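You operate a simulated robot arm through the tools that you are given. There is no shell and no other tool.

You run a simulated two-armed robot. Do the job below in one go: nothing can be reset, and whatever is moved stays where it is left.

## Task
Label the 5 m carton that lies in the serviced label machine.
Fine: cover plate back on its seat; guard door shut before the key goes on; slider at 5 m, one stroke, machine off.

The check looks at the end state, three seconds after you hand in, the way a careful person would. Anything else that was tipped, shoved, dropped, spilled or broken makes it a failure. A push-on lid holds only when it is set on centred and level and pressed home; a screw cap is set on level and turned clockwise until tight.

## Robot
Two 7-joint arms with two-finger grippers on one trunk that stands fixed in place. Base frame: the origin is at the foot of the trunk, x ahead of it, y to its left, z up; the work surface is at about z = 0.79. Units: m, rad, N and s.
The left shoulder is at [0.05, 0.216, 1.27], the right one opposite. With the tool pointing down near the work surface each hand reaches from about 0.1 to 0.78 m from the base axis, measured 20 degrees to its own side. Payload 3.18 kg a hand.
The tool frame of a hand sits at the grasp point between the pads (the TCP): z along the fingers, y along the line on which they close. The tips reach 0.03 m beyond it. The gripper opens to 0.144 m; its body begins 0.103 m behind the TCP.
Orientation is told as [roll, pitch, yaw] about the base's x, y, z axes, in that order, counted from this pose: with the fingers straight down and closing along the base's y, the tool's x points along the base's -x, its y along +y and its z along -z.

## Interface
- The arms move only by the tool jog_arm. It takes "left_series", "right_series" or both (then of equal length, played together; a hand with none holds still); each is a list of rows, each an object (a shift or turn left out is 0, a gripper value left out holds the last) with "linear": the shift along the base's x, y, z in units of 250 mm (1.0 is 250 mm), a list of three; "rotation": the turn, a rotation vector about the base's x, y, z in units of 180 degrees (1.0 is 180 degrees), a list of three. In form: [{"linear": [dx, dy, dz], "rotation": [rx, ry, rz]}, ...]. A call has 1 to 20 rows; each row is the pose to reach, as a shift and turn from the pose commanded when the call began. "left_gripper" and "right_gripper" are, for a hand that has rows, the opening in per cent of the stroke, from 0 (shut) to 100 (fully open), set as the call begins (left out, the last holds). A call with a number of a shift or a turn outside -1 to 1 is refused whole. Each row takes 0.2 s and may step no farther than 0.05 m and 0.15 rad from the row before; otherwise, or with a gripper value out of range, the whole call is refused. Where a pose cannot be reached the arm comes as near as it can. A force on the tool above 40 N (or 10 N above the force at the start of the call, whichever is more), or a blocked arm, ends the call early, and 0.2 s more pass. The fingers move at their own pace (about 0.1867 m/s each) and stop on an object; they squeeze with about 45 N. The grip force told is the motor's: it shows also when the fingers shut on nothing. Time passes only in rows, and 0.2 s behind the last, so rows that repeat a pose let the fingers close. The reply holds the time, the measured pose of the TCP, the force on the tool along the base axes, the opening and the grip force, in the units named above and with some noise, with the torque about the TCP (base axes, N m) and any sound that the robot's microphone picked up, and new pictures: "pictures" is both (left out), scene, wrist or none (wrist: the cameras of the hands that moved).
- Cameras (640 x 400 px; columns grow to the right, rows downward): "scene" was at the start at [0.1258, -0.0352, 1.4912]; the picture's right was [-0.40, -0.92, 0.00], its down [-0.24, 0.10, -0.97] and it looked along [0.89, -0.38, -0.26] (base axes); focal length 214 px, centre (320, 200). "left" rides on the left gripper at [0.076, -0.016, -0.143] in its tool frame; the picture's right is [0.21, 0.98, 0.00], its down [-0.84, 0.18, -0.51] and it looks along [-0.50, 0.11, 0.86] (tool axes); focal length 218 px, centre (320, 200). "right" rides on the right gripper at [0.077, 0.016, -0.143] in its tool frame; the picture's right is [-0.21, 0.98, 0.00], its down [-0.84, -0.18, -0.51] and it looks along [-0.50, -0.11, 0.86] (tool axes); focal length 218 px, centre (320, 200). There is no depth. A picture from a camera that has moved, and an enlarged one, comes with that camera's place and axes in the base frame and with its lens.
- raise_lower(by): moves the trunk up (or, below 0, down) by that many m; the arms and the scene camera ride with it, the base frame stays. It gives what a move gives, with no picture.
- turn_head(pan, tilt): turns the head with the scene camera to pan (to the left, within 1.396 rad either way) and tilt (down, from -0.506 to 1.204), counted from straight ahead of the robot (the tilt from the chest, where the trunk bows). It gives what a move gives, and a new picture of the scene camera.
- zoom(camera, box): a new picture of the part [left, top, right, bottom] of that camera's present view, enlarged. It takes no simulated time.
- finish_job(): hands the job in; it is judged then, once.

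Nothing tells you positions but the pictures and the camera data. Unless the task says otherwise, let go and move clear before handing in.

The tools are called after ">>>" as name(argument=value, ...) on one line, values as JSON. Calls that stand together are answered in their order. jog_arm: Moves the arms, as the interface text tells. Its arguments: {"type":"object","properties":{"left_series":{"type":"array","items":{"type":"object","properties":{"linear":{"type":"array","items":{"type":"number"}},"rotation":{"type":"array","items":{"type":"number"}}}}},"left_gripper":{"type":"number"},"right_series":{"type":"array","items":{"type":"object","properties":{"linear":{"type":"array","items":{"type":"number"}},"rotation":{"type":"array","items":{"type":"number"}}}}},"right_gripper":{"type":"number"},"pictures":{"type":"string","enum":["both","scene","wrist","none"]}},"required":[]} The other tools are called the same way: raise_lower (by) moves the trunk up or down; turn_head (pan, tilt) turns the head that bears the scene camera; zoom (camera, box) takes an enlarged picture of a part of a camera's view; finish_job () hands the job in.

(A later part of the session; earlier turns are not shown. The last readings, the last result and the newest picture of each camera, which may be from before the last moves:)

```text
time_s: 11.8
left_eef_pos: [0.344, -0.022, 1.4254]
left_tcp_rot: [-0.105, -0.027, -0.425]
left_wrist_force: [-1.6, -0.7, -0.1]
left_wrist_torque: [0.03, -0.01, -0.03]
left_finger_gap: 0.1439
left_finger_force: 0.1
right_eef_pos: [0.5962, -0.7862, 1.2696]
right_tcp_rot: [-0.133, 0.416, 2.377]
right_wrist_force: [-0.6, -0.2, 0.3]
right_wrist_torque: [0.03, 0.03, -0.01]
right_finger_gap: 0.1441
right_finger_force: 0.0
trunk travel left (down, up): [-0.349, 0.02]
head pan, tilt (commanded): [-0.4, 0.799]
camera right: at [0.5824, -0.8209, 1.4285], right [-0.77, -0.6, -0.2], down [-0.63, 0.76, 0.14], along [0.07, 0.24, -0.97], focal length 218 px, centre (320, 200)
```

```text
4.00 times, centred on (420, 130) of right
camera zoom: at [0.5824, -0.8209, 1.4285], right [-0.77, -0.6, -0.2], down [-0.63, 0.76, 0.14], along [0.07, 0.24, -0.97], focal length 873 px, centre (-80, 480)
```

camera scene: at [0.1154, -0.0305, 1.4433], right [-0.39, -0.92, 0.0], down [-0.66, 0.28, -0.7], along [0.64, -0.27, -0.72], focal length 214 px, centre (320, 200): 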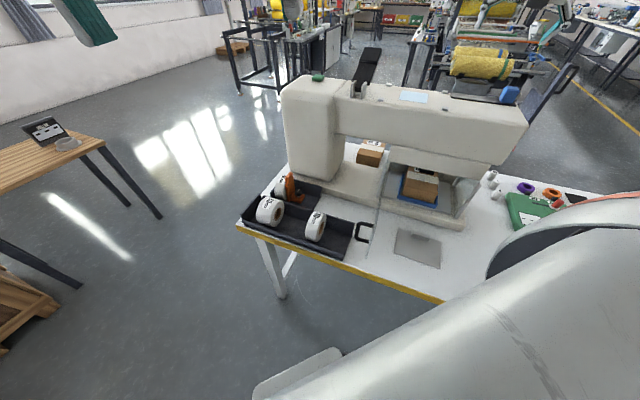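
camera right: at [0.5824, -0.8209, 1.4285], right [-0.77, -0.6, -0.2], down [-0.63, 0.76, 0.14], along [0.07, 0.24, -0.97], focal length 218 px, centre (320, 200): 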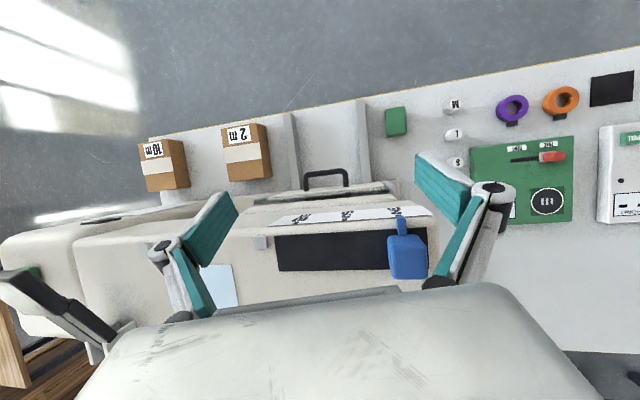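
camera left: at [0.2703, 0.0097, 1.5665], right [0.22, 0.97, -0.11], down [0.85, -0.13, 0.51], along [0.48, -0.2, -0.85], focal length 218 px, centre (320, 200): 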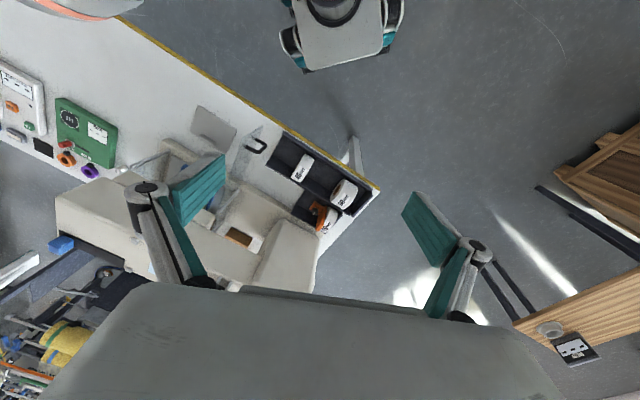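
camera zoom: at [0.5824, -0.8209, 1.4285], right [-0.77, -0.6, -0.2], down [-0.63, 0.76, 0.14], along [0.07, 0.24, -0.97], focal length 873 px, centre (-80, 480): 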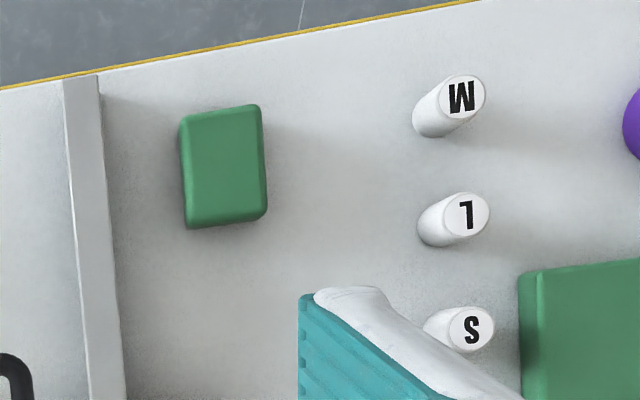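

The scale reads 2 m, 5 m, 10 m, and the pointer is at 2 m now. I'll check a dark item at the tower's rear, the rear handle and the region around the lever.

>>> zoom(camera="right", box=[50, 190, 160, 260])

>>> zoom(camera="right", box=[0, 250, 110, 370])

>>> zoom(camera="right", box=[240, 160, 420, 220])

>>> zoom(camera="right", box=[120, 120, 290, 220])

```text
5.71 times, centred on (105, 225) of right
camera zoom: at [0.5824, -0.8209, 1.4285], right [-0.77, -0.6, -0.2], down [-0.63, 0.76, 0.14], along [0.07, 0.24, -0.97], focal length 1247 px, centre (1549, 57)
```

zoom: 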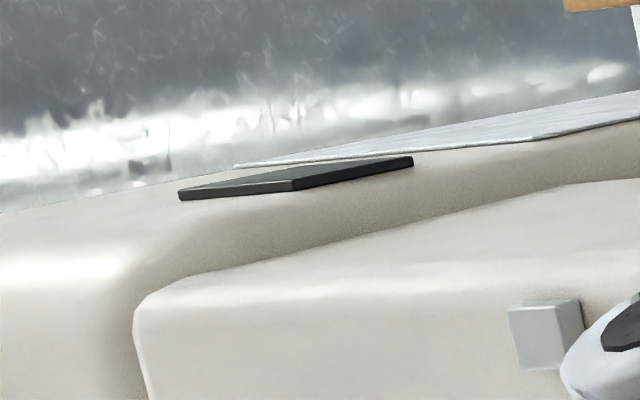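

```text
3.33 times, centred on (55, 310) of right
camera zoom: at [0.5824, -0.8209, 1.4285], right [-0.77, -0.6, -0.2], down [-0.63, 0.76, 0.14], along [0.07, 0.24, -0.97], focal length 728 px, centre (1203, -167)
```

zoom: 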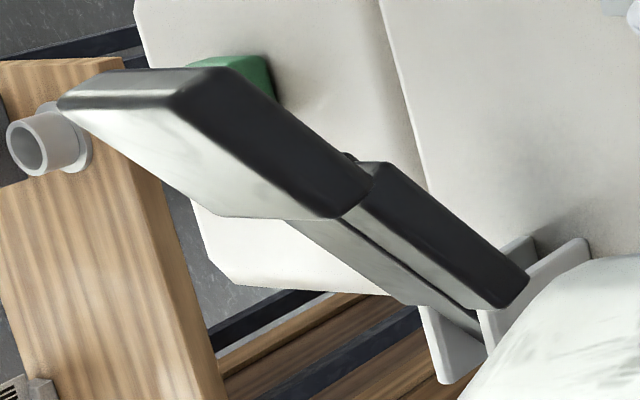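

```text
3.56 times, centred on (330, 190) of right
camera zoom: at [0.5824, -0.8209, 1.4285], right [-0.77, -0.6, -0.2], down [-0.63, 0.76, 0.14], along [0.07, 0.24, -0.97], focal length 776 px, centre (284, 236)
```

zoom: 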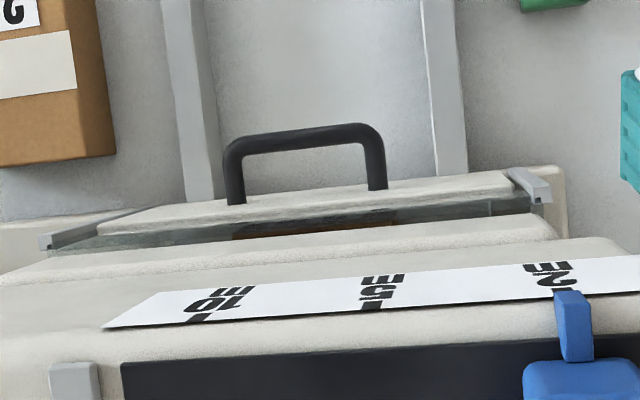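

```text
3.76 times, centred on (205, 170) of right
camera zoom: at [0.5824, -0.8209, 1.4285], right [-0.77, -0.6, -0.2], down [-0.63, 0.76, 0.14], along [0.07, 0.24, -0.97], focal length 822 px, centre (753, 313)
```

zoom: 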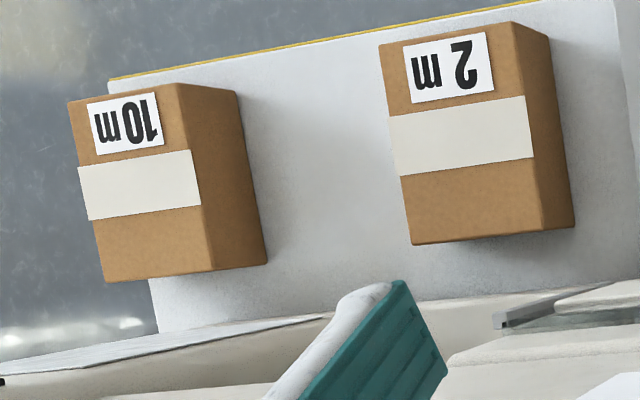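

I'll try to read the grazing-angle placard and the dark plate on the tower's far face.

>>> zoom(camera="right", box=[70, 200, 150, 240])

>>> zoom(camera="right", box=[100, 195, 200, 230])

>>> zoom(camera="right", box=[240, 180, 400, 210])

```text
8.00 times, centred on (110, 220) of right
camera zoom: at [0.5824, -0.8209, 1.4285], right [-0.77, -0.6, -0.2], down [-0.63, 0.76, 0.14], along [0.07, 0.24, -0.97], focal length 1746 px, centre (2000, 40)
```

zoom: 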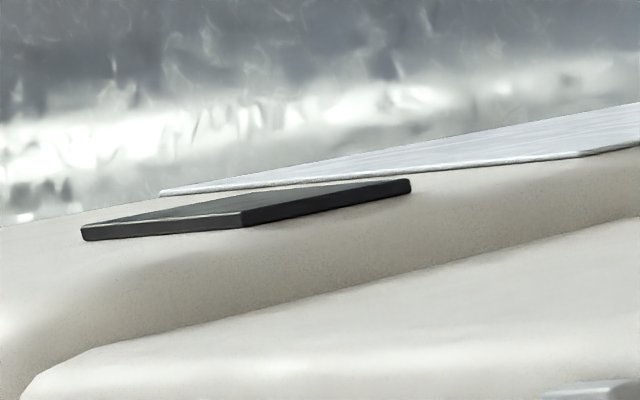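

```text
6.40 times, centred on (150, 212) of right
camera zoom: at [0.5824, -0.8209, 1.4285], right [-0.77, -0.6, -0.2], down [-0.63, 0.76, 0.14], along [0.07, 0.24, -0.97], focal length 1397 px, centre (1408, 120)
```

zoom: 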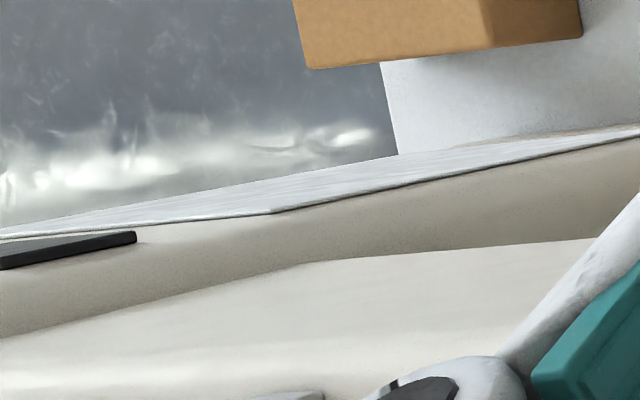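

```text
4.00 times, centred on (320, 195) of right
camera zoom: at [0.5824, -0.8209, 1.4285], right [-0.77, -0.6, -0.2], down [-0.63, 0.76, 0.14], along [0.07, 0.24, -0.97], focal length 873 px, centre (320, 220)
```

zoom: 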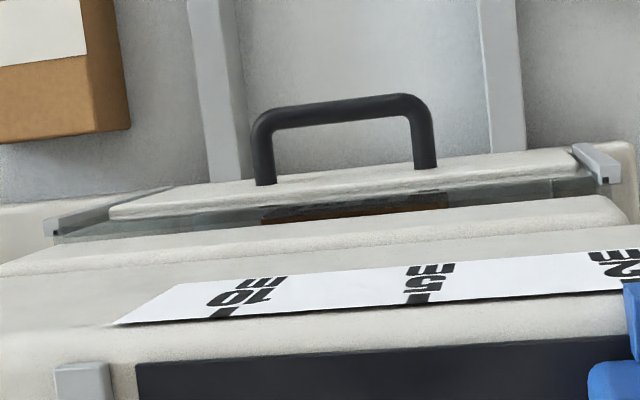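

The 2/5/10 m scale is clear. The far side has a pane in guide channels with its own handle, and I want to understand both doors. I'll retract, then look through the opening from the robot's side.

>>> jog_arm(right_series=[{"linear": [-0.1, 0.1, 0.08], "rotation": [0.013, 0.013, 0]}, {"linear": [-0.22, 0.22, 0.14], "rotation": [0.026, 0.026, 0]}, {"linear": [-0.34, 0.34, 0.2], "rotation": [0.039, 0.039, 0]}, {"linear": [-0.46, 0.46, 0.26], "rotation": [0.052, 0.052, 0]}, {"linear": [-0.58, 0.58, 0.3], "rotation": [0.065, 0.065, 0]}, {"linear": [-0.7, 0.7, 0.3], "rotation": [0.08, 0.08, 0]}, {"linear": [-0.82, 0.8, 0.3], "rotation": [0.0945, 0.0945, 0]}], pictures="none")

```text
time_s: 13.4
left_eef_pos: [0.3434, -0.0223, 1.4254]
left_tcp_rot: [-0.103, -0.025, -0.426]
left_wrist_force: [0.4, 0.1, -0.1]
left_wrist_torque: [-0.02, -0.02, 0.0]
left_finger_gap: 0.1444
left_finger_force: 0.1
right_eef_pos: [0.3916, -0.5886, 1.3436]
right_tcp_rot: [-0.141, -0.004, 2.374]
right_wrist_force: [0.3, 0.2, -0.4]
right_wrist_torque: [-0.01, -0.02, 0.02]
right_finger_gap: 0.1439
right_finger_force: 0.0
trunk travel left (down, up): [-0.349, 0.02]
head pan, tilt (commanded): [-0.4, 0.799]
```

I'll straighten the tilt and turn the hand back to face forward.

>>> jog_arm(right_series=[{"rotation": [-0.0323, 0.0312, 0]}], pictures="none")

>>> jog_arm(right_series=[{"linear": [0, 0.02, 0.01], "rotation": [0, 0, -0.047]}, {"linear": [0, 0.06, 0.02], "rotation": [0, 0, -0.094]}, {"linear": [0, 0.1, 0.03], "rotation": [0, 0, -0.141]}, {"linear": [0, 0.15, 0.04], "rotation": [0, 0, -0.188]}, {"linear": [0, 0.2, 0.05], "rotation": [0, 0, -0.235]}, {"linear": [0, 0.26, 0.06], "rotation": [0, 0, -0.282]}, {"linear": [0, 0.32, 0.07], "rotation": [0, 0, -0.329]}, {"linear": [0, 0.38, 0.08], "rotation": [0, 0, -0.376]}, {"linear": [0, 0.44, 0.09], "rotation": [0, 0, -0.423]}, {"linear": [0, 0.5, 0.1], "rotation": [0, 0, -0.47]}, {"linear": [0, 0.56, 0.1], "rotation": [0, 0, -0.517]}, {"linear": [0, 0.62, 0.1], "rotation": [0, 0, -0.564]}, {"linear": [0, 0.68, 0.1], "rotation": [0, 0, -0.611]}, {"linear": [0, 0.74, 0.1], "rotation": [0, 0, -0.658]}, {"linear": [0, 0.8, 0.1], "rotation": [0, 0, -0.705]}, {"linear": [0, 0.86, 0.1], "rotation": [0, 0, -0.755]}], pictures="none")

```text
time_s: 13.8
left_eef_pos: [0.3446, -0.0205, 1.4242]
left_tcp_rot: [-0.108, -0.024, -0.426]
left_wrist_force: [-0.5, 0.2, 0.3]
left_wrist_torque: [-0.02, 0.04, -0.04]
left_finger_gap: 0.1441
left_finger_force: 0.1
right_eef_pos: [0.393, -0.5872, 1.343]
right_tcp_rot: [0.002, -0.003, 2.376]
right_wrist_force: [0.6, 0.5, -0.3]
right_wrist_torque: [-0.05, 0.03, 0.0]
right_finger_gap: 0.1439
right_finger_force: 0.1
trunk travel left (down, up): [-0.349, 0.02]
head pan, tilt (commanded): [-0.4, 0.799]
```

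```text
refused: row 16 steps farther than a row can; nothing moved
```

>>> jog_arm(right_series=[{"linear": [0, 0.02, 0.01], "rotation": [0, 0, -0.047]}, {"linear": [0, 0.06, 0.02], "rotation": [0, 0, -0.094]}, {"linear": [0, 0.1, 0.03], "rotation": [0, 0, -0.141]}, {"linear": [0, 0.15, 0.04], "rotation": [0, 0, -0.188]}, {"linear": [0, 0.2, 0.05], "rotation": [0, 0, -0.235]}, {"linear": [0, 0.26, 0.06], "rotation": [0, 0, -0.282]}, {"linear": [0, 0.32, 0.07], "rotation": [0, 0, -0.329]}, {"linear": [0, 0.38, 0.08], "rotation": [0, 0, -0.376]}, {"linear": [0, 0.44, 0.09], "rotation": [0, 0, -0.423]}, {"linear": [0, 0.5, 0.1], "rotation": [0, 0, -0.47]}, {"linear": [0, 0.56, 0.1], "rotation": [0, 0, -0.517]}, {"linear": [0, 0.62, 0.1], "rotation": [0, 0, -0.564]}, {"linear": [0, 0.68, 0.1], "rotation": [0, 0, -0.611]}, {"linear": [0, 0.74, 0.1], "rotation": [0, 0, -0.658]}, {"linear": [0, 0.8, 0.1], "rotation": [0, 0, -0.705]}, {"linear": [0, 0.86, 0.1], "rotation": [0, 0, -0.752]}], pictures="wrist")

```text
time_s: 17.2
left_eef_pos: [0.3449, -0.0216, 1.4262]
left_tcp_rot: [-0.105, -0.023, -0.425]
left_wrist_force: [-0.4, 0.6, 0.5]
left_wrist_torque: [-0.02, 0.03, -0.02]
left_finger_gap: 0.1439
left_finger_force: 0.1
right_eef_pos: [0.3924, -0.3709, 1.3667]
right_tcp_rot: [0.001, -0.004, 0.011]
right_wrist_force: [0.8, 0.3, 0.3]
right_wrist_torque: [0.01, 0.0, 0.01]
right_finger_gap: 0.144
right_finger_force: 0.1
trunk travel left (down, up): [-0.349, 0.02]
head pan, tilt (commanded): [-0.4, 0.799]
camera right: at [0.316, -0.3553, 1.5114], right [0.2, 0.98, 0.0], down [0.84, -0.17, 0.51], along [0.5, -0.1, -0.86], focal length 218 px, centre (320, 200)
```

right: 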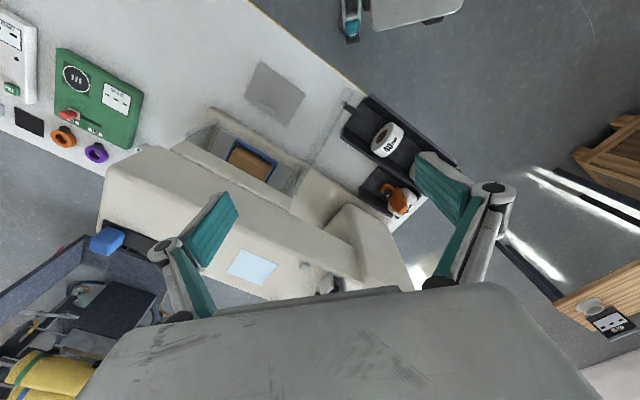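

Next I'll tilt the fingers forward and move toward the tower to look closely at the green block and the lever.

>>> jog_arm(right_series=[{"linear": [0.13, 0.09, 0.02], "rotation": [0, -0.032, 0]}, {"linear": [0.26, 0.18, 0.04], "rotation": [0, -0.064, 0]}, {"linear": [0.4, 0.27, 0.06], "rotation": [0, -0.096, 0]}, {"linear": [0.53, 0.36, 0.08], "rotation": [0, -0.128, 0]}, {"linear": [0.66, 0.45, 0.1], "rotation": [0, -0.16, 0]}, {"linear": [0.8, 0.54, 0.12], "rotation": [0, -0.192, 0]}], pictures="both")

```text
time_s: 18.6
left_eef_pos: [0.3438, -0.0236, 1.4253]
left_tcp_rot: [-0.103, -0.024, -0.427]
left_wrist_force: [-0.3, -0.4, -0.2]
left_wrist_torque: [0.05, -0.01, 0.0]
left_finger_gap: 0.144
left_finger_force: 0.0
right_eef_pos: [0.5352, -0.3629, 1.4639]
right_tcp_rot: [-0.003, -0.477, 0.045]
right_wrist_force: [0.8, -0.9, -0.5]
right_wrist_torque: [0.03, 0.02, -0.01]
right_finger_gap: 0.144
right_finger_force: 0.0
right hand out of reach, approached as far as the arm can: row 2, 3, 4, 5, 6
trunk travel left (down, up): [-0.349, 0.02]
head pan, tilt (commanded): [-0.4, 0.799]
camera scene: at [0.114, -0.0311, 1.4434], right [-0.39, -0.92, 0.0], down [-0.66, 0.28, -0.7], along [0.64, -0.27, -0.72], focal length 214 px, centre (320, 200)
camera right: at [0.4019, -0.3525, 1.5576], right [0.14, 0.99, 0.09], down [0.52, -0.16, 0.84], along [0.84, -0.07, -0.54], focal length 218 px, centre (320, 200)
```

scene: 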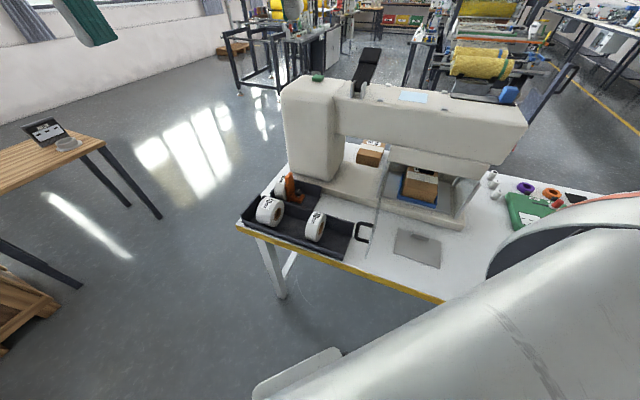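
right: 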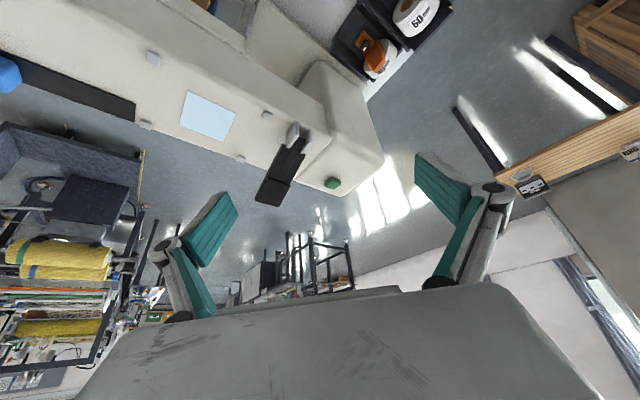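

>>> zoom(camera="right", box=[240, 100, 400, 220])

>>> zoom(camera="right", box=[310, 165, 360, 200])

>>> zoom(camera="right", box=[130, 40, 290, 170])

>>> zoom(camera="right", box=[320, 0, 450, 80])

```text
3.33 times, centred on (320, 160) of right
camera zoom: at [0.4019, -0.3525, 1.5576], right [0.14, 0.99, 0.09], down [0.52, -0.16, 0.84], along [0.84, -0.07, -0.54], focal length 728 px, centre (320, 333)
```

zoom: 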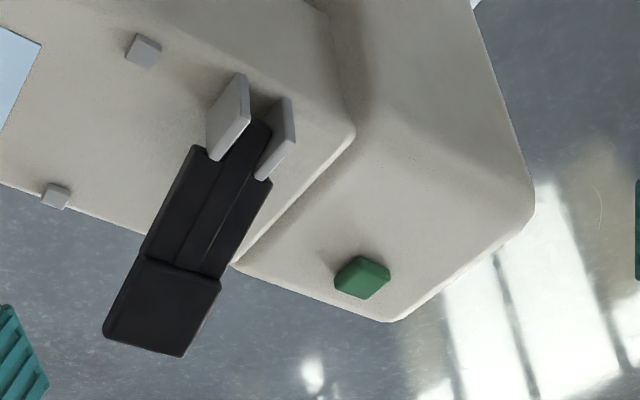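

```text
11.43 times, centred on (335, 182) of right
camera zoom: at [0.4019, -0.3525, 1.5576], right [0.14, 0.99, 0.09], down [0.52, -0.16, 0.84], along [0.84, -0.07, -0.54], focal length 2494 px, centre (149, 400)
```

zoom: 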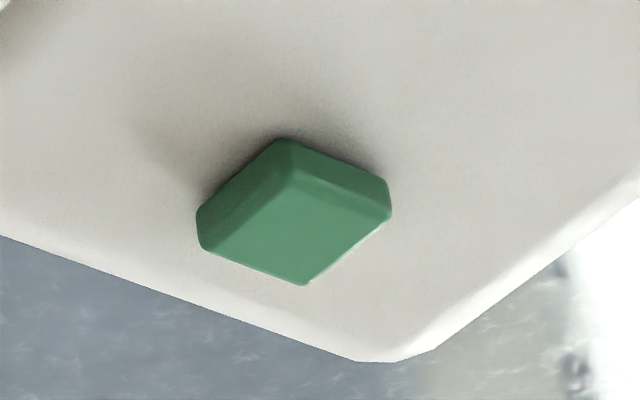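

```text
3.08 times, centred on (210, 105) of right
camera zoom: at [0.4019, -0.3525, 1.5576], right [0.14, 0.99, 0.09], down [0.52, -0.16, 0.84], along [0.84, -0.07, -0.54], focal length 672 px, centre (658, 492)
```

zoom: 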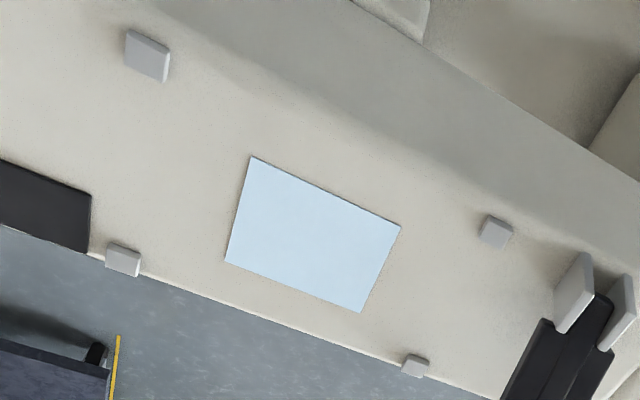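

```text
4.92 times, centred on (385, 40) of right
camera zoom: at [0.4019, -0.3525, 1.5576], right [0.14, 0.99, 0.09], down [0.52, -0.16, 0.84], along [0.84, -0.07, -0.54], focal length 1074 px, centre (0, 988)
```

zoom: 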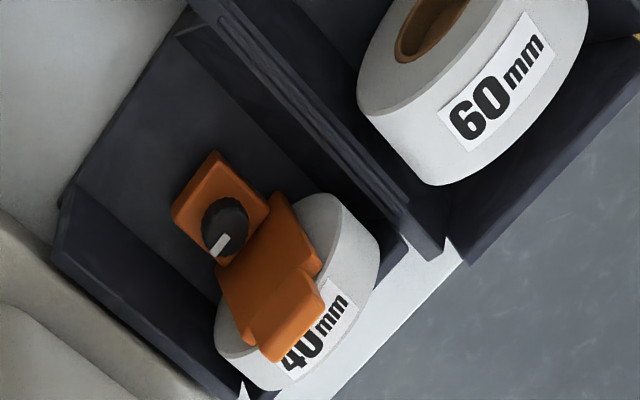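

The four pegs around the pale patch mark the seat, and the lever and green key are clear. I'll bring the hand back over the bench to look closely at the cover plate and the robot-side guard door.

>>> jog_arm(right_series=[{"linear": [-0.14, 0, -0.05], "rotation": [0, 0.038, 0]}, {"linear": [-0.28, 0, -0.1], "rotation": [0, 0.076, 0]}, {"linear": [-0.42, 0, -0.15], "rotation": [0, 0.114, 0]}, {"linear": [-0.56, 0, -0.2], "rotation": [0, 0.152, 0]}, {"linear": [-0.72, -0.02, -0.25], "rotation": [0, 0.152, 0]}], pictures="none")

>>> jog_arm(right_series=[{"linear": [-0.02, -0.04, -0.12], "rotation": [0, 0, -0.044]}, {"linear": [-0.05, -0.08, -0.24], "rotation": [0, 0, -0.088]}, {"linear": [-0.08, -0.12, -0.36], "rotation": [0, 0, -0.132]}, {"linear": [-0.1, -0.16, -0.48], "rotation": [0, 0, -0.176]}, {"linear": [-0.12, -0.2, -0.6], "rotation": [0, 0, -0.22]}, {"linear": [-0.14, -0.24, -0.7], "rotation": [0, 0, -0.264]}], pictures="both")

```text
time_s: 19.8
left_eef_pos: [0.3407, -0.0225, 1.426]
left_tcp_rot: [-0.102, -0.027, -0.428]
left_wrist_force: [-0.2, -0.2, 0.4]
left_wrist_torque: [0.01, -0.09, 0.01]
left_finger_gap: 0.1439
left_finger_force: 0.1
right_eef_pos: [0.3551, -0.3633, 1.3951]
right_tcp_rot: [0.016, -0.001, 0.041]
right_wrist_force: [-0.3, 0.0, 0.1]
right_wrist_torque: [0.01, -0.07, 0.0]
right_finger_gap: 0.1439
right_finger_force: 0.0
trunk travel left (down, up): [-0.349, 0.02]
head pan, tilt (commanded): [-0.4, 0.799]
```

```text
time_s: 21.2
left_eef_pos: [0.3432, -0.0225, 1.4242]
left_tcp_rot: [-0.104, -0.023, -0.426]
left_wrist_force: [0.0, -0.1, 0.6]
left_wrist_torque: [0.02, 0.0, 0.02]
left_finger_gap: 0.1438
left_finger_force: 0.0
right_eef_pos: [0.3184, -0.6008, 1.2896]
right_tcp_rot: [0.043, 0.052, -0.711]
right_wrist_force: [-0.8, 0.7, -0.5]
right_wrist_torque: [0.01, -0.01, 0.0]
right_finger_gap: 0.1439
right_finger_force: 0.1
right hand out of reach, approached as far as the arm can: row 2, 3, 4, 5, 6
trunk travel left (down, up): [-0.349, 0.02]
head pan, tilt (commanded): [-0.4, 0.799]
camera scene: at [0.1147, -0.0303, 1.4434], right [-0.39, -0.92, 0.0], down [-0.66, 0.28, -0.7], along [0.64, -0.27, -0.72], focal length 214 px, centre (320, 200)
camera right: at [0.2728, -0.5472, 1.4377], right [0.8, 0.6, 0.03], down [0.53, -0.72, 0.46], along [0.3, -0.35, -0.89], focal length 218 px, centre (320, 200)
```

scene: 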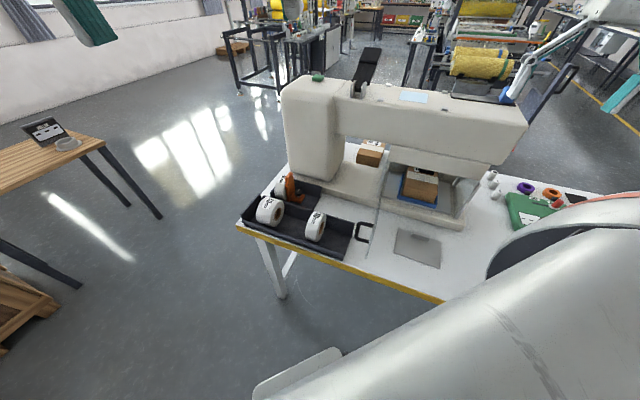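
right: 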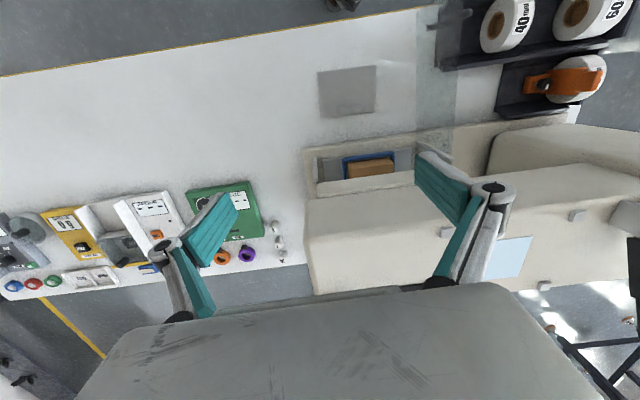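

The arm prefers lower positions when it's close in. I'll zoom on the plate and door from here.

>>> zoom(camera="right", box=[290, 0, 500, 200])

>>> zoom(camera="right", box=[300, 50, 400, 130])

>>> zoom(camera="scene", box=[340, 180, 460, 280])

```text
2.00 times, centred on (395, 100) of right
camera zoom: at [0.2728, -0.5472, 1.4377], right [0.8, 0.6, 0.03], down [0.53, -0.72, 0.46], along [0.3, -0.35, -0.89], focal length 436 px, centre (170, 400)
```

zoom: 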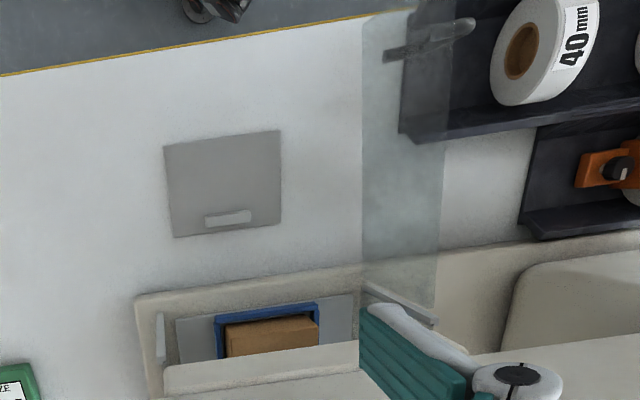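

```text
5.00 times, centred on (350, 90) of right
camera zoom: at [0.2728, -0.5472, 1.4377], right [0.8, 0.6, 0.03], down [0.53, -0.72, 0.46], along [0.3, -0.35, -0.89], focal length 1091 px, centre (170, 750)
```

zoom: 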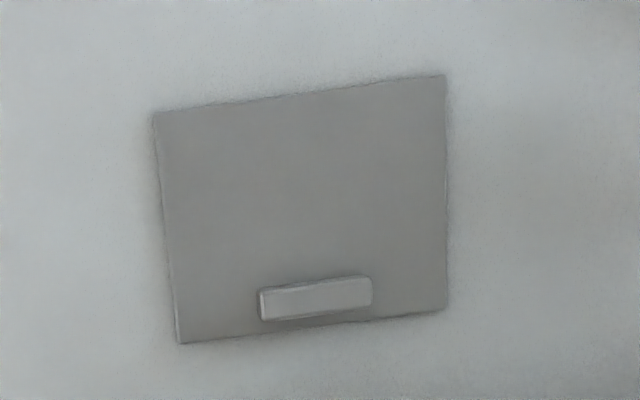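

```text
4.00 times, centred on (400, 230) of scene
camera zoom: at [0.1147, -0.0303, 1.4434], right [-0.39, -0.92, 0.0], down [-0.66, 0.28, -0.7], along [0.64, -0.27, -0.72], focal length 858 px, centre (0, 80)
```

zoom: 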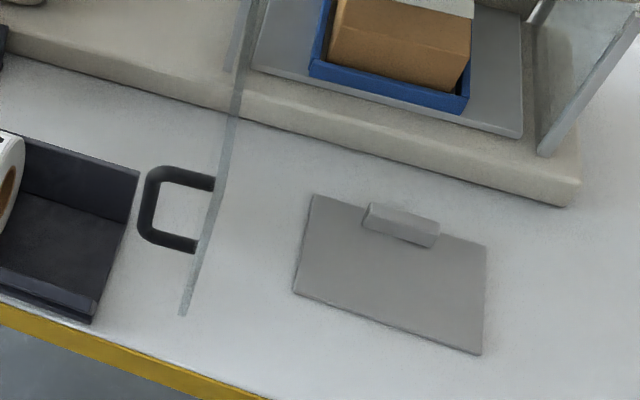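

The plate measures about 0.148 × 0.111 m, centred near (0.354, -0.503), with its handle bar near the far long edge. I'll lower the right hand toward it for a closer look.

>>> jog_arm(right_series=[{"linear": [0, 0.02, -0.17], "rotation": [-0.004, 0, -0.004]}, {"linear": [0, 0.04, -0.34], "rotation": [-0.008, -0.001, -0.008]}, {"linear": [0, 0.06, -0.51], "rotation": [-0.012, -0.002, -0.012]}, {"linear": [0.02, 0.1, -0.68], "rotation": [-0.016, -0.003, -0.016]}, {"linear": [0.04, 0.16, -0.85], "rotation": [-0.02, -0.0036, -0.02]}, {"linear": [0.04, 0.22, -0.98], "rotation": [-0.0212, -0.0036, -0.0236]}], pictures="wrist")

```text
time_s: 22.6
left_eef_pos: [0.3437, -0.0212, 1.4256]
left_tcp_rot: [-0.103, -0.023, -0.425]
left_wrist_force: [-0.1, 0.6, -1.0]
left_wrist_torque: [0.0, -0.02, -0.02]
left_finger_gap: 0.1439
left_finger_force: 0.0
right_eef_pos: [0.3281, -0.6278, 1.0138]
right_tcp_rot: [0.038, 0.013, -0.77]
right_wrist_force: [0.2, 1.0, 0.0]
right_wrist_torque: [0.02, 0.0, 0.03]
right_finger_gap: 0.1441
right_finger_force: 0.0
right hand out of reach, approached as far as the arm can: row 1, 2, 3, 4, 5, 6
trunk travel left (down, up): [-0.349, 0.02]
head pan, tilt (commanded): [-0.4, 0.799]
camera right: at [0.2814, -0.5681, 1.1589], right [0.83, 0.55, 0.03], down [0.47, -0.73, 0.49], along [0.3, -0.39, -0.87], focal length 218 px, centre (320, 200)
```

right: 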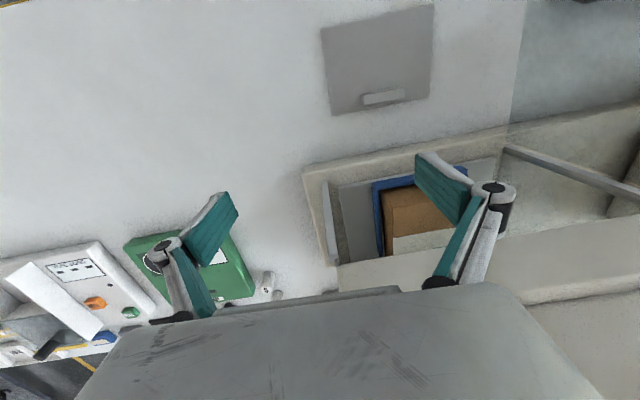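

The arm gets stuck with this wrist orientation, but the flipped one (yaw near +135°) moved freely earlier. I'll rise and flip the wrist for gripping, since the gripper is symmetric.

>>> jog_arm(right_series=[{"linear": [0, 0, 0.18]}, {"linear": [0, 0, 0.36]}, {"linear": [0, 0, 0.54]}, {"linear": [0, 0, 0.72]}, {"linear": [0, 0, 0.9]}, {"linear": [0, 0, 1.0]}], pictures="none")

>>> jog_arm(right_series=[{"linear": [0.01, 0.02, 0.04], "rotation": [0, 0, 0.047]}, {"linear": [0.02, 0.04, 0.08], "rotation": [0, 0, 0.094]}, {"linear": [0.03, 0.06, 0.12], "rotation": [0, 0, 0.141]}, {"linear": [0.04, 0.08, 0.16], "rotation": [0, 0, 0.188]}, {"linear": [0.05, 0.1, 0.2], "rotation": [0, 0, 0.235]}, {"linear": [0.06, 0.12, 0.24], "rotation": [0, 0, 0.282]}, {"linear": [0.07, 0.14, 0.28], "rotation": [0, 0, 0.329]}, {"linear": [0.08, 0.16, 0.3], "rotation": [0, 0, 0.376]}, {"linear": [0.09, 0.18, 0.32], "rotation": [0, 0, 0.423]}, {"linear": [0.1, 0.2, 0.34], "rotation": [0, 0, 0.47]}, {"linear": [0.11, 0.22, 0.34], "rotation": [0, 0, 0.517]}, {"linear": [0.12, 0.24, 0.34], "rotation": [0, 0, 0.564]}, {"linear": [0.13, 0.26, 0.34], "rotation": [0, 0, 0.611]}, {"linear": [0.13, 0.28, 0.34], "rotation": [0, 0, 0.658]}, {"linear": [0.13, 0.3, 0.34], "rotation": [0, 0, 0.705]}, {"linear": [0.13, 0.3, 0.34], "rotation": [0, 0, 0.752]}, {"linear": [0.13, 0.3, 0.34], "rotation": [0, 0, 0.799]}, {"linear": [0.13, 0.3, 0.34], "rotation": [0, 0, 0.846]}, {"linear": [0.13, 0.3, 0.34], "rotation": [0, 0, 0.893]}, {"linear": [0.13, 0.3, 0.34], "rotation": [0, 0, 0.94]}], pictures="both")

```text
time_s: 24.0
left_eef_pos: [0.3433, -0.0215, 1.4246]
left_tcp_rot: [-0.106, -0.026, -0.425]
left_wrist_force: [0.6, 0.6, -0.2]
left_wrist_torque: [-0.03, -0.02, 0.0]
left_finger_gap: 0.1439
left_finger_force: 0.1
right_eef_pos: [0.3303, -0.6507, 1.2704]
right_tcp_rot: [0.003, 0.005, -0.776]
right_wrist_force: [-0.5, -0.3, -0.1]
right_wrist_torque: [-0.05, -0.04, 0.01]
right_finger_gap: 0.1442
right_finger_force: 0.0
right hand out of reach, approached as far as the arm can: row 1, 2, 3, 4, 5, 6
trunk travel left (down, up): [-0.349, 0.02]
head pan, tilt (commanded): [-0.4, 0.799]
```

```text
time_s: 28.2
left_eef_pos: [0.3438, -0.0215, 1.4254]
left_tcp_rot: [-0.105, -0.027, -0.425]
left_wrist_force: [0.2, -0.4, -0.3]
left_wrist_torque: [0.01, 0.0, 0.03]
left_finger_gap: 0.144
left_finger_force: 0.0
right_eef_pos: [0.3592, -0.5741, 1.3597]
right_tcp_rot: [0.001, -0.005, 2.171]
right_wrist_force: [0.1, 0.0, 0.5]
right_wrist_torque: [0.01, -0.01, -0.01]
right_finger_gap: 0.1441
right_finger_force: 0.0
trunk travel left (down, up): [-0.349, 0.02]
head pan, tilt (commanded): [-0.4, 0.799]
camera scene: at [0.1145, -0.0296, 1.4435], right [-0.39, -0.92, 0.0], down [-0.66, 0.28, -0.7], along [0.64, -0.27, -0.72], focal length 214 px, centre (320, 200)
camera right: at [0.3898, -0.6477, 1.5025], right [-0.92, -0.38, 0.0], down [-0.33, 0.79, 0.51], along [-0.19, 0.47, -0.86], focal length 218 px, centre (320, 200)
```

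scene: 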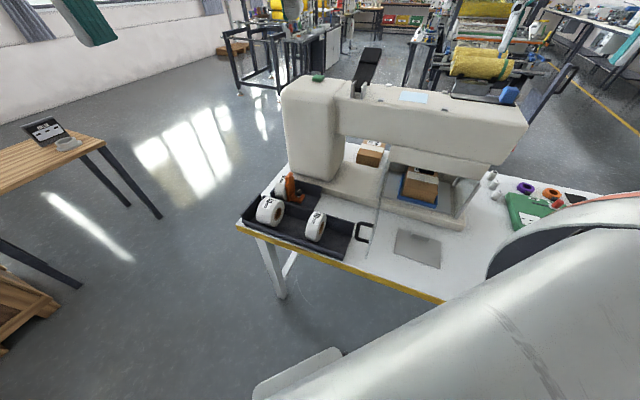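
right: 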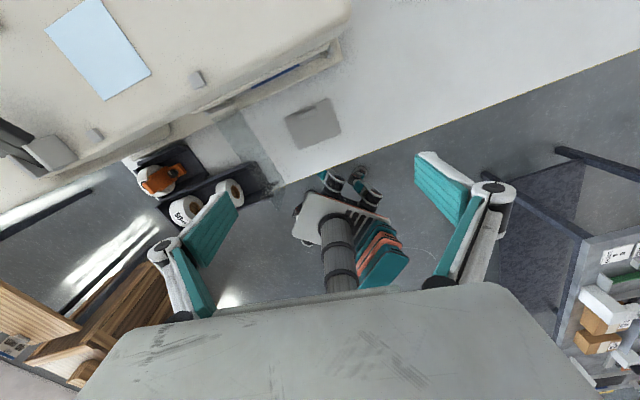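

I'll measure the plate handle precisely from this opposite viewpoint and from the head camera.

>>> zoom(camera="right", box=[270, 90, 350, 150])

>>> zoom(camera="scene", box=[375, 220, 455, 275])

>>> zoom(camera="right", box=[160, 60, 360, 190])

```text
6.67 times, centred on (310, 120) of right
camera zoom: at [0.3898, -0.6477, 1.5025], right [-0.92, -0.38, 0.0], down [-0.33, 0.79, 0.51], along [-0.19, 0.47, -0.86], focal length 1455 px, centre (387, 733)
```

zoom: 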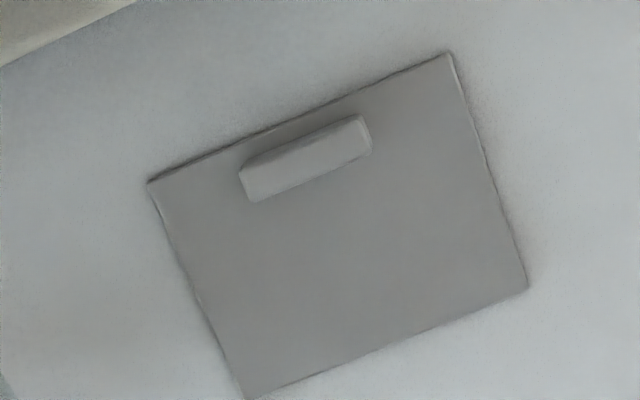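

```text
7.27 times, centred on (415, 248) of scene
camera zoom: at [0.1145, -0.0296, 1.4435], right [-0.39, -0.92, 0.0], down [-0.66, 0.28, -0.7], along [0.64, -0.27, -0.72], focal length 1560 px, centre (-371, -146)
```

zoom: 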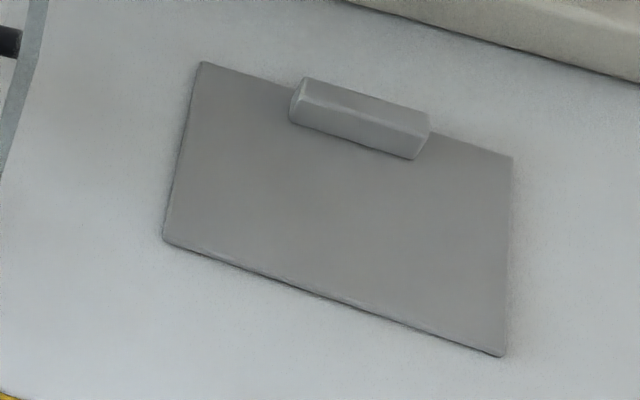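

```text
3.08 times, centred on (260, 125) of right
camera zoom: at [0.3898, -0.6477, 1.5025], right [-0.92, -0.38, 0.0], down [-0.33, 0.79, 0.51], along [-0.19, 0.47, -0.86], focal length 672 px, centre (505, 431)
```

zoom: 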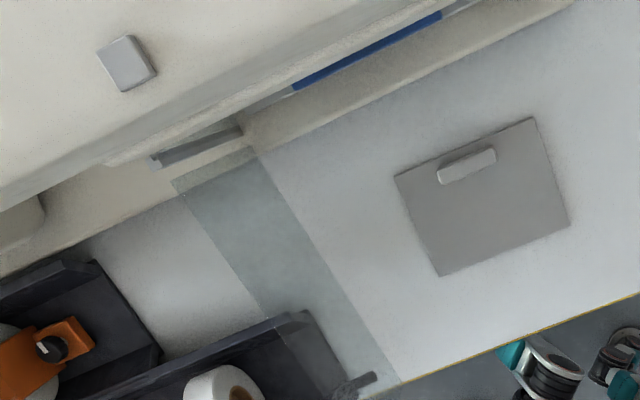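

The handle bar is about 0.055 m long, 0.015 m wide and 0.02 m high, centred near (0.379, -0.528). I'll descend above it with the tool leaning outward 20°, the same tilt I need at the seat.

>>> jog_arm(right_series=[{"linear": [0.01, 0.035, -0.167], "rotation": [-0.0143, -0.0119, 0.0098]}, {"linear": [0.02, 0.07, -0.333], "rotation": [-0.0286, -0.0238, 0.0196]}, {"linear": [0.03, 0.106, -0.5], "rotation": [-0.0429, -0.0356, 0.0294]}, {"linear": [0.04, 0.141, -0.667], "rotation": [-0.0572, -0.0475, 0.0393]}, {"linear": [0.05, 0.177, -0.833], "rotation": [-0.0715, -0.0594, 0.0491]}, {"linear": [0.059, 0.212, -1.0], "rotation": [-0.0858, -0.0713, 0.0589]}], right_gripper=72, pictures="wrist")

```text
time_s: 29.6
left_eef_pos: [0.3439, -0.0222, 1.4257]
left_tcp_rot: [-0.104, -0.024, -0.425]
left_wrist_force: [0.3, -0.1, 0.4]
left_wrist_torque: [0.03, 0.01, -0.02]
left_finger_gap: 0.1441
left_finger_force: 0.1
right_eef_pos: [0.3746, -0.5205, 1.1059]
right_tcp_rot: [-0.003, 0.345, 2.357]
right_wrist_force: [-0.2, 0.0, 0.0]
right_wrist_torque: [0.05, 0.03, -0.01]
right_finger_gap: 0.1036
right_finger_force: 0.0
trunk travel left (down, up): [-0.349, 0.02]
head pan, tilt (commanded): [-0.4, 0.799]
camera right: at [0.3788, -0.5489, 1.2664], right [-0.83, -0.55, -0.07], down [-0.56, 0.81, 0.19], along [-0.05, 0.2, -0.98], focal length 218 px, centre (320, 200)
```

right: 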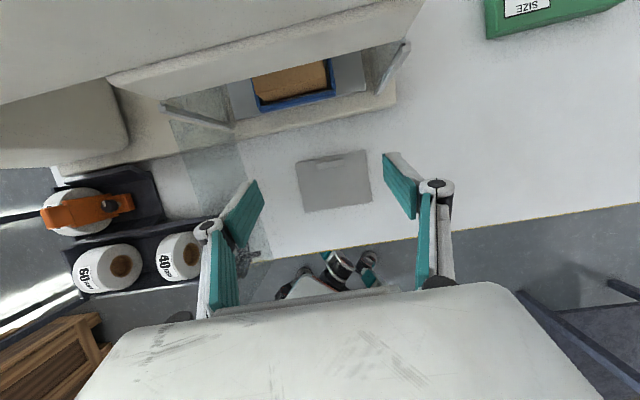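

The pose was reached exactly. I'll refine the handle position from this view.

>>> zoom(camera="right", box=[285, 140, 385, 220])

>>> zoom(camera="right", box=[140, 20, 420, 200])

```text
5.00 times, centred on (335, 180) of right
camera zoom: at [0.3788, -0.5489, 1.2664], right [-0.83, -0.55, -0.07], down [-0.56, 0.81, 0.19], along [-0.05, 0.2, -0.98], focal length 1091 px, centre (245, 300)
```

zoom: 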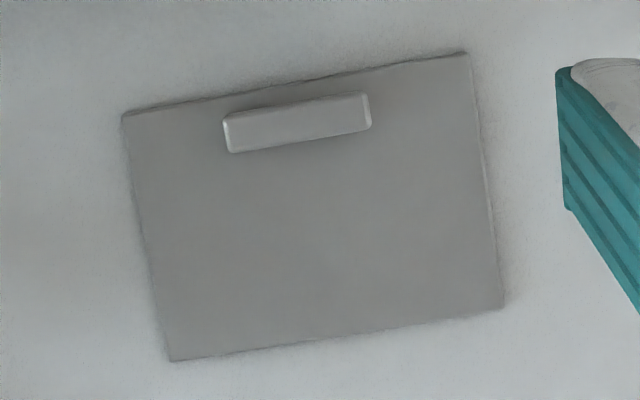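

```text
2.22 times, centred on (280, 110) of right
camera zoom: at [0.3788, -0.5489, 1.2664], right [-0.83, -0.55, -0.07], down [-0.56, 0.81, 0.19], along [-0.05, 0.2, -0.98], focal length 485 px, centre (409, 400)
```

zoom: 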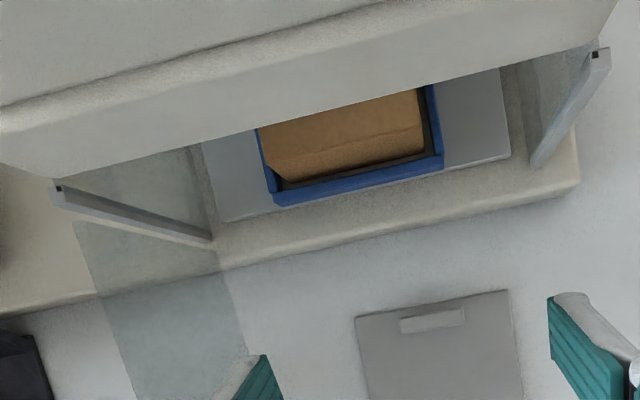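

Handle centre refined to about (0.379, -0.529). I'll descend to just above it, then to grasp height.

>>> jog_arm(right_series=[{"linear": [-0.001, -0.002, -0.18]}, {"linear": [-0.002, -0.004, -0.36]}, {"linear": [-0.003, -0.006, -0.54]}, {"linear": [-0.004, -0.008, -0.72]}, {"linear": [-0.005, -0.008, -0.86]}], pictures="wrist")

```text
time_s: 30.8
left_eef_pos: [0.3445, -0.0218, 1.4264]
left_tcp_rot: [-0.105, -0.024, -0.426]
left_wrist_force: [0.1, -0.1, -0.3]
left_wrist_torque: [0.04, 0.0, -0.01]
left_finger_gap: 0.1439
left_finger_force: 0.0
right_eef_pos: [0.3722, -0.5237, 0.8928]
right_tcp_rot: [-0.001, 0.345, 2.357]
right_wrist_force: [0.7, 0.0, 0.4]
right_wrist_torque: [0.03, 0.02, 0.02]
right_finger_gap: 0.1036
right_finger_force: 0.1
trunk travel left (down, up): [-0.349, 0.02]
head pan, tilt (commanded): [-0.4, 0.799]
camera right: at [0.377, -0.5508, 1.0536], right [-0.83, -0.55, -0.07], down [-0.56, 0.81, 0.19], along [-0.05, 0.2, -0.98], focal length 218 px, centre (320, 200)
```

right: 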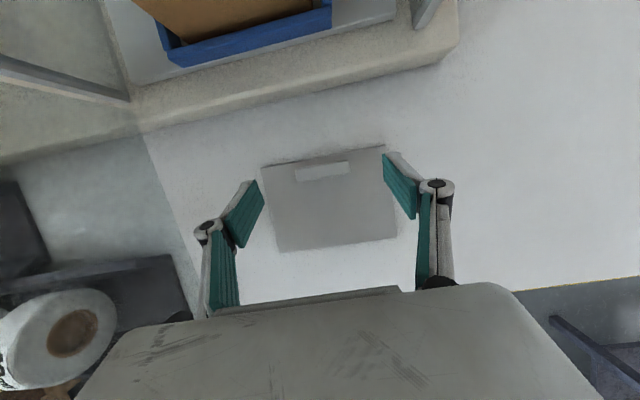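

The handle lines up with the fingertips. I'll lower the last 64 mm and close gently on it.

>>> jog_arm(right_series=[{"linear": [0.002, 0.002, -0.1]}, {"linear": [0.004, 0.004, -0.18]}, {"linear": [0.005, 0.004, -0.23]}, {"linear": [0.005, 0.004, -0.25]}], pictures="wrist")

```text
time_s: 31.8
left_eef_pos: [0.3446, -0.0228, 1.4244]
left_tcp_rot: [-0.105, -0.027, -0.426]
left_wrist_force: [-0.2, 0.3, 0.7]
left_wrist_torque: [0.0, -0.04, 0.01]
left_finger_gap: 0.1441
left_finger_force: 0.0
right_eef_pos: [0.3753, -0.5215, 0.83]
right_tcp_rot: [-0.004, 0.345, 2.357]
right_wrist_force: [-0.6, -0.5, -0.6]
right_wrist_torque: [-0.03, 0.0, -0.03]
right_finger_gap: 0.1039
right_finger_force: 0.1
trunk travel left (down, up): [-0.349, 0.02]
head pan, tilt (commanded): [-0.4, 0.799]
camera right: at [0.3801, -0.5498, 0.9915], right [-0.83, -0.55, -0.07], down [-0.56, 0.81, 0.19], along [-0.05, 0.2, -0.98], focal length 218 px, centre (320, 200)
```

right: 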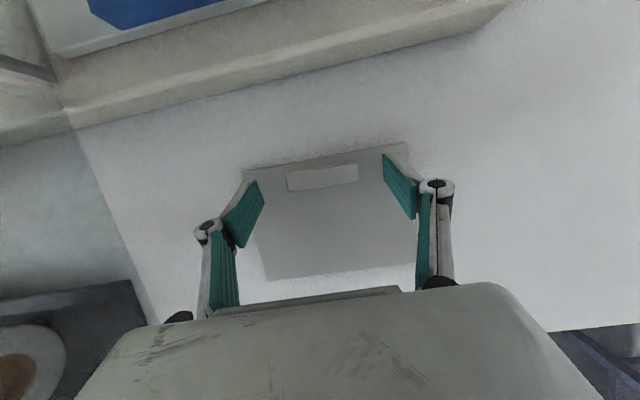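

>>> jog_arm(right_series=[{"linear": [0, 0, 0]}, {"linear": [0, 0, 0]}, {"linear": [0, 0, 0]}], right_gripper=0, pictures="wrist")

```text
time_s: 32.6
left_eef_pos: [0.3439, -0.0218, 1.4252]
left_tcp_rot: [-0.106, -0.026, -0.426]
left_wrist_force: [0.3, -0.7, -0.5]
left_wrist_torque: [-0.03, -0.03, -0.04]
left_finger_gap: 0.1443
left_finger_force: 0.0
right_eef_pos: [0.3741, -0.5218, 0.8305]
right_tcp_rot: [-0.002, 0.344, 2.356]
right_wrist_force: [-0.1, 0.0, -0.1]
right_wrist_torque: [-0.18, 0.05, -0.02]
right_finger_gap: 0.0594
right_finger_force: 45.1
trunk travel left (down, up): [-0.349, 0.02]
head pan, tilt (commanded): [-0.4, 0.799]
camera right: at [0.3802, -0.55, 0.9916], right [-0.83, -0.55, -0.07], down [-0.56, 0.81, 0.19], along [-0.05, 0.2, -0.98], focal length 218 px, centre (320, 200)
```

right: 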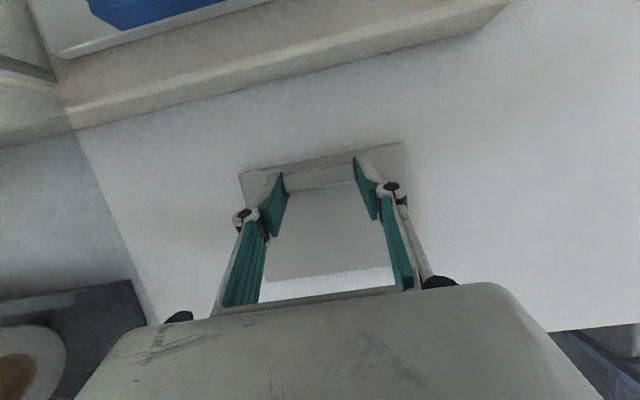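

The handle is gripped at 59 mm. I'll lift slightly and check whether the plate stays level.

>>> jog_arm(right_series=[{"linear": [0, 0, 0.04]}, {"linear": [0, 0, 0.1]}, {"linear": [0, 0, 0.2]}, {"linear": [0, 0, 0.3]}, {"linear": [0, 0, 0.3]}], pictures="both")

```text
time_s: 33.8
left_eef_pos: [0.3446, -0.0225, 1.425]
left_tcp_rot: [-0.106, -0.026, -0.424]
left_wrist_force: [-0.2, -0.3, 0.1]
left_wrist_torque: [0.0, 0.01, 0.01]
left_finger_gap: 0.1437
left_finger_force: 0.1
right_eef_pos: [0.3742, -0.5252, 0.9044]
right_tcp_rot: [-0.002, 0.347, 2.357]
right_wrist_force: [0.5, 0.9, -1.3]
right_wrist_torque: [-0.05, -0.06, 0.02]
right_finger_gap: 0.0594
right_finger_force: 45.2
trunk travel left (down, up): [-0.349, 0.02]
head pan, tilt (commanded): [-0.4, 0.799]
camera scene: at [0.1147, -0.0301, 1.4434], right [-0.39, -0.92, 0.0], down [-0.66, 0.28, -0.7], along [0.64, -0.27, -0.72], focal length 214 px, centre (320, 200)
camera right: at [0.3797, -0.5524, 1.0668], right [-0.83, -0.55, -0.07], down [-0.56, 0.81, 0.19], along [-0.05, 0.2, -0.98], focal length 218 px, centre (320, 200)
```

scene: 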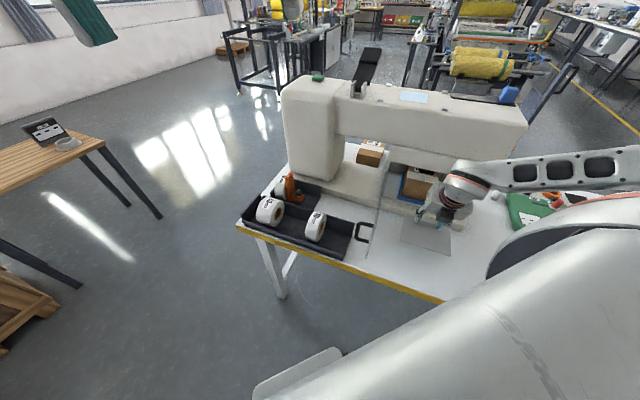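
right: 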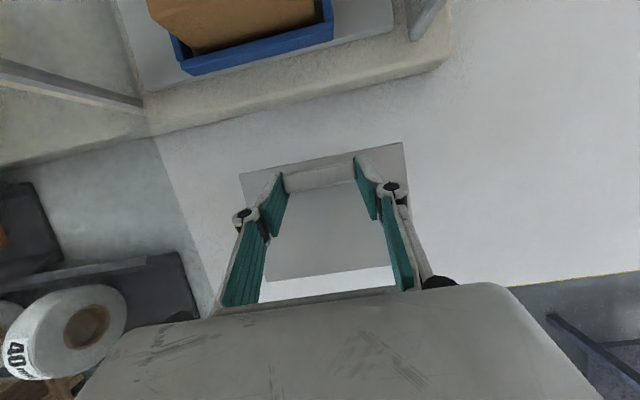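

The plate is lifted and looks unchanged in the wrist view. I'll check from the head camera.

>>> zoom(camera="scene", box=[380, 180, 500, 270])

>>> zoom(camera="right", box=[220, 130, 430, 300])

```text
4.44 times, centred on (440, 225) of scene
camera zoom: at [0.1147, -0.0301, 1.4434], right [-0.39, -0.92, 0.0], down [-0.66, 0.28, -0.7], along [0.64, -0.27, -0.72], focal length 953 px, centre (-213, 89)
```

zoom: 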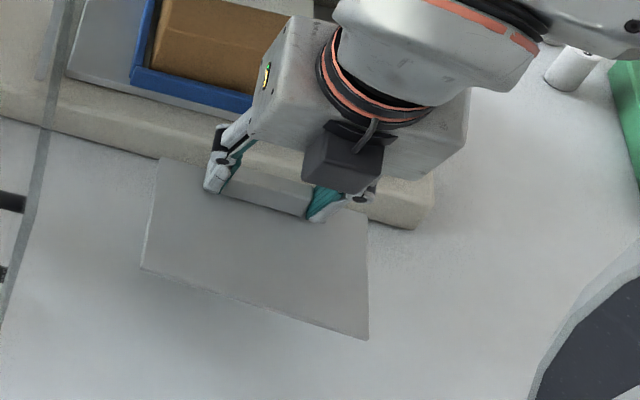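

```text
2.35 times, centred on (325, 215) of right
camera zoom: at [0.3797, -0.5524, 1.0668], right [-0.83, -0.55, -0.07], down [-0.56, 0.81, 0.19], along [-0.05, 0.2, -0.98], focal length 514 px, centre (308, 165)
```

zoom: 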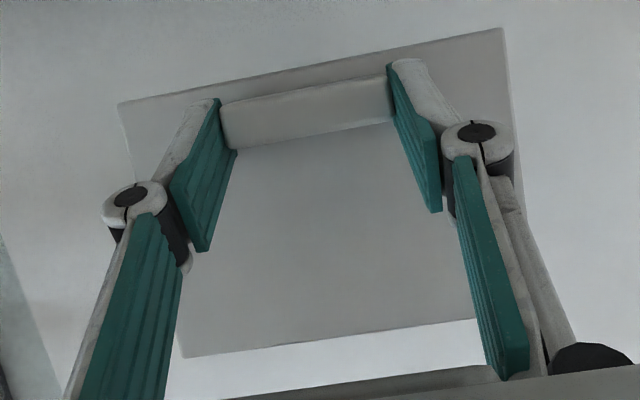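

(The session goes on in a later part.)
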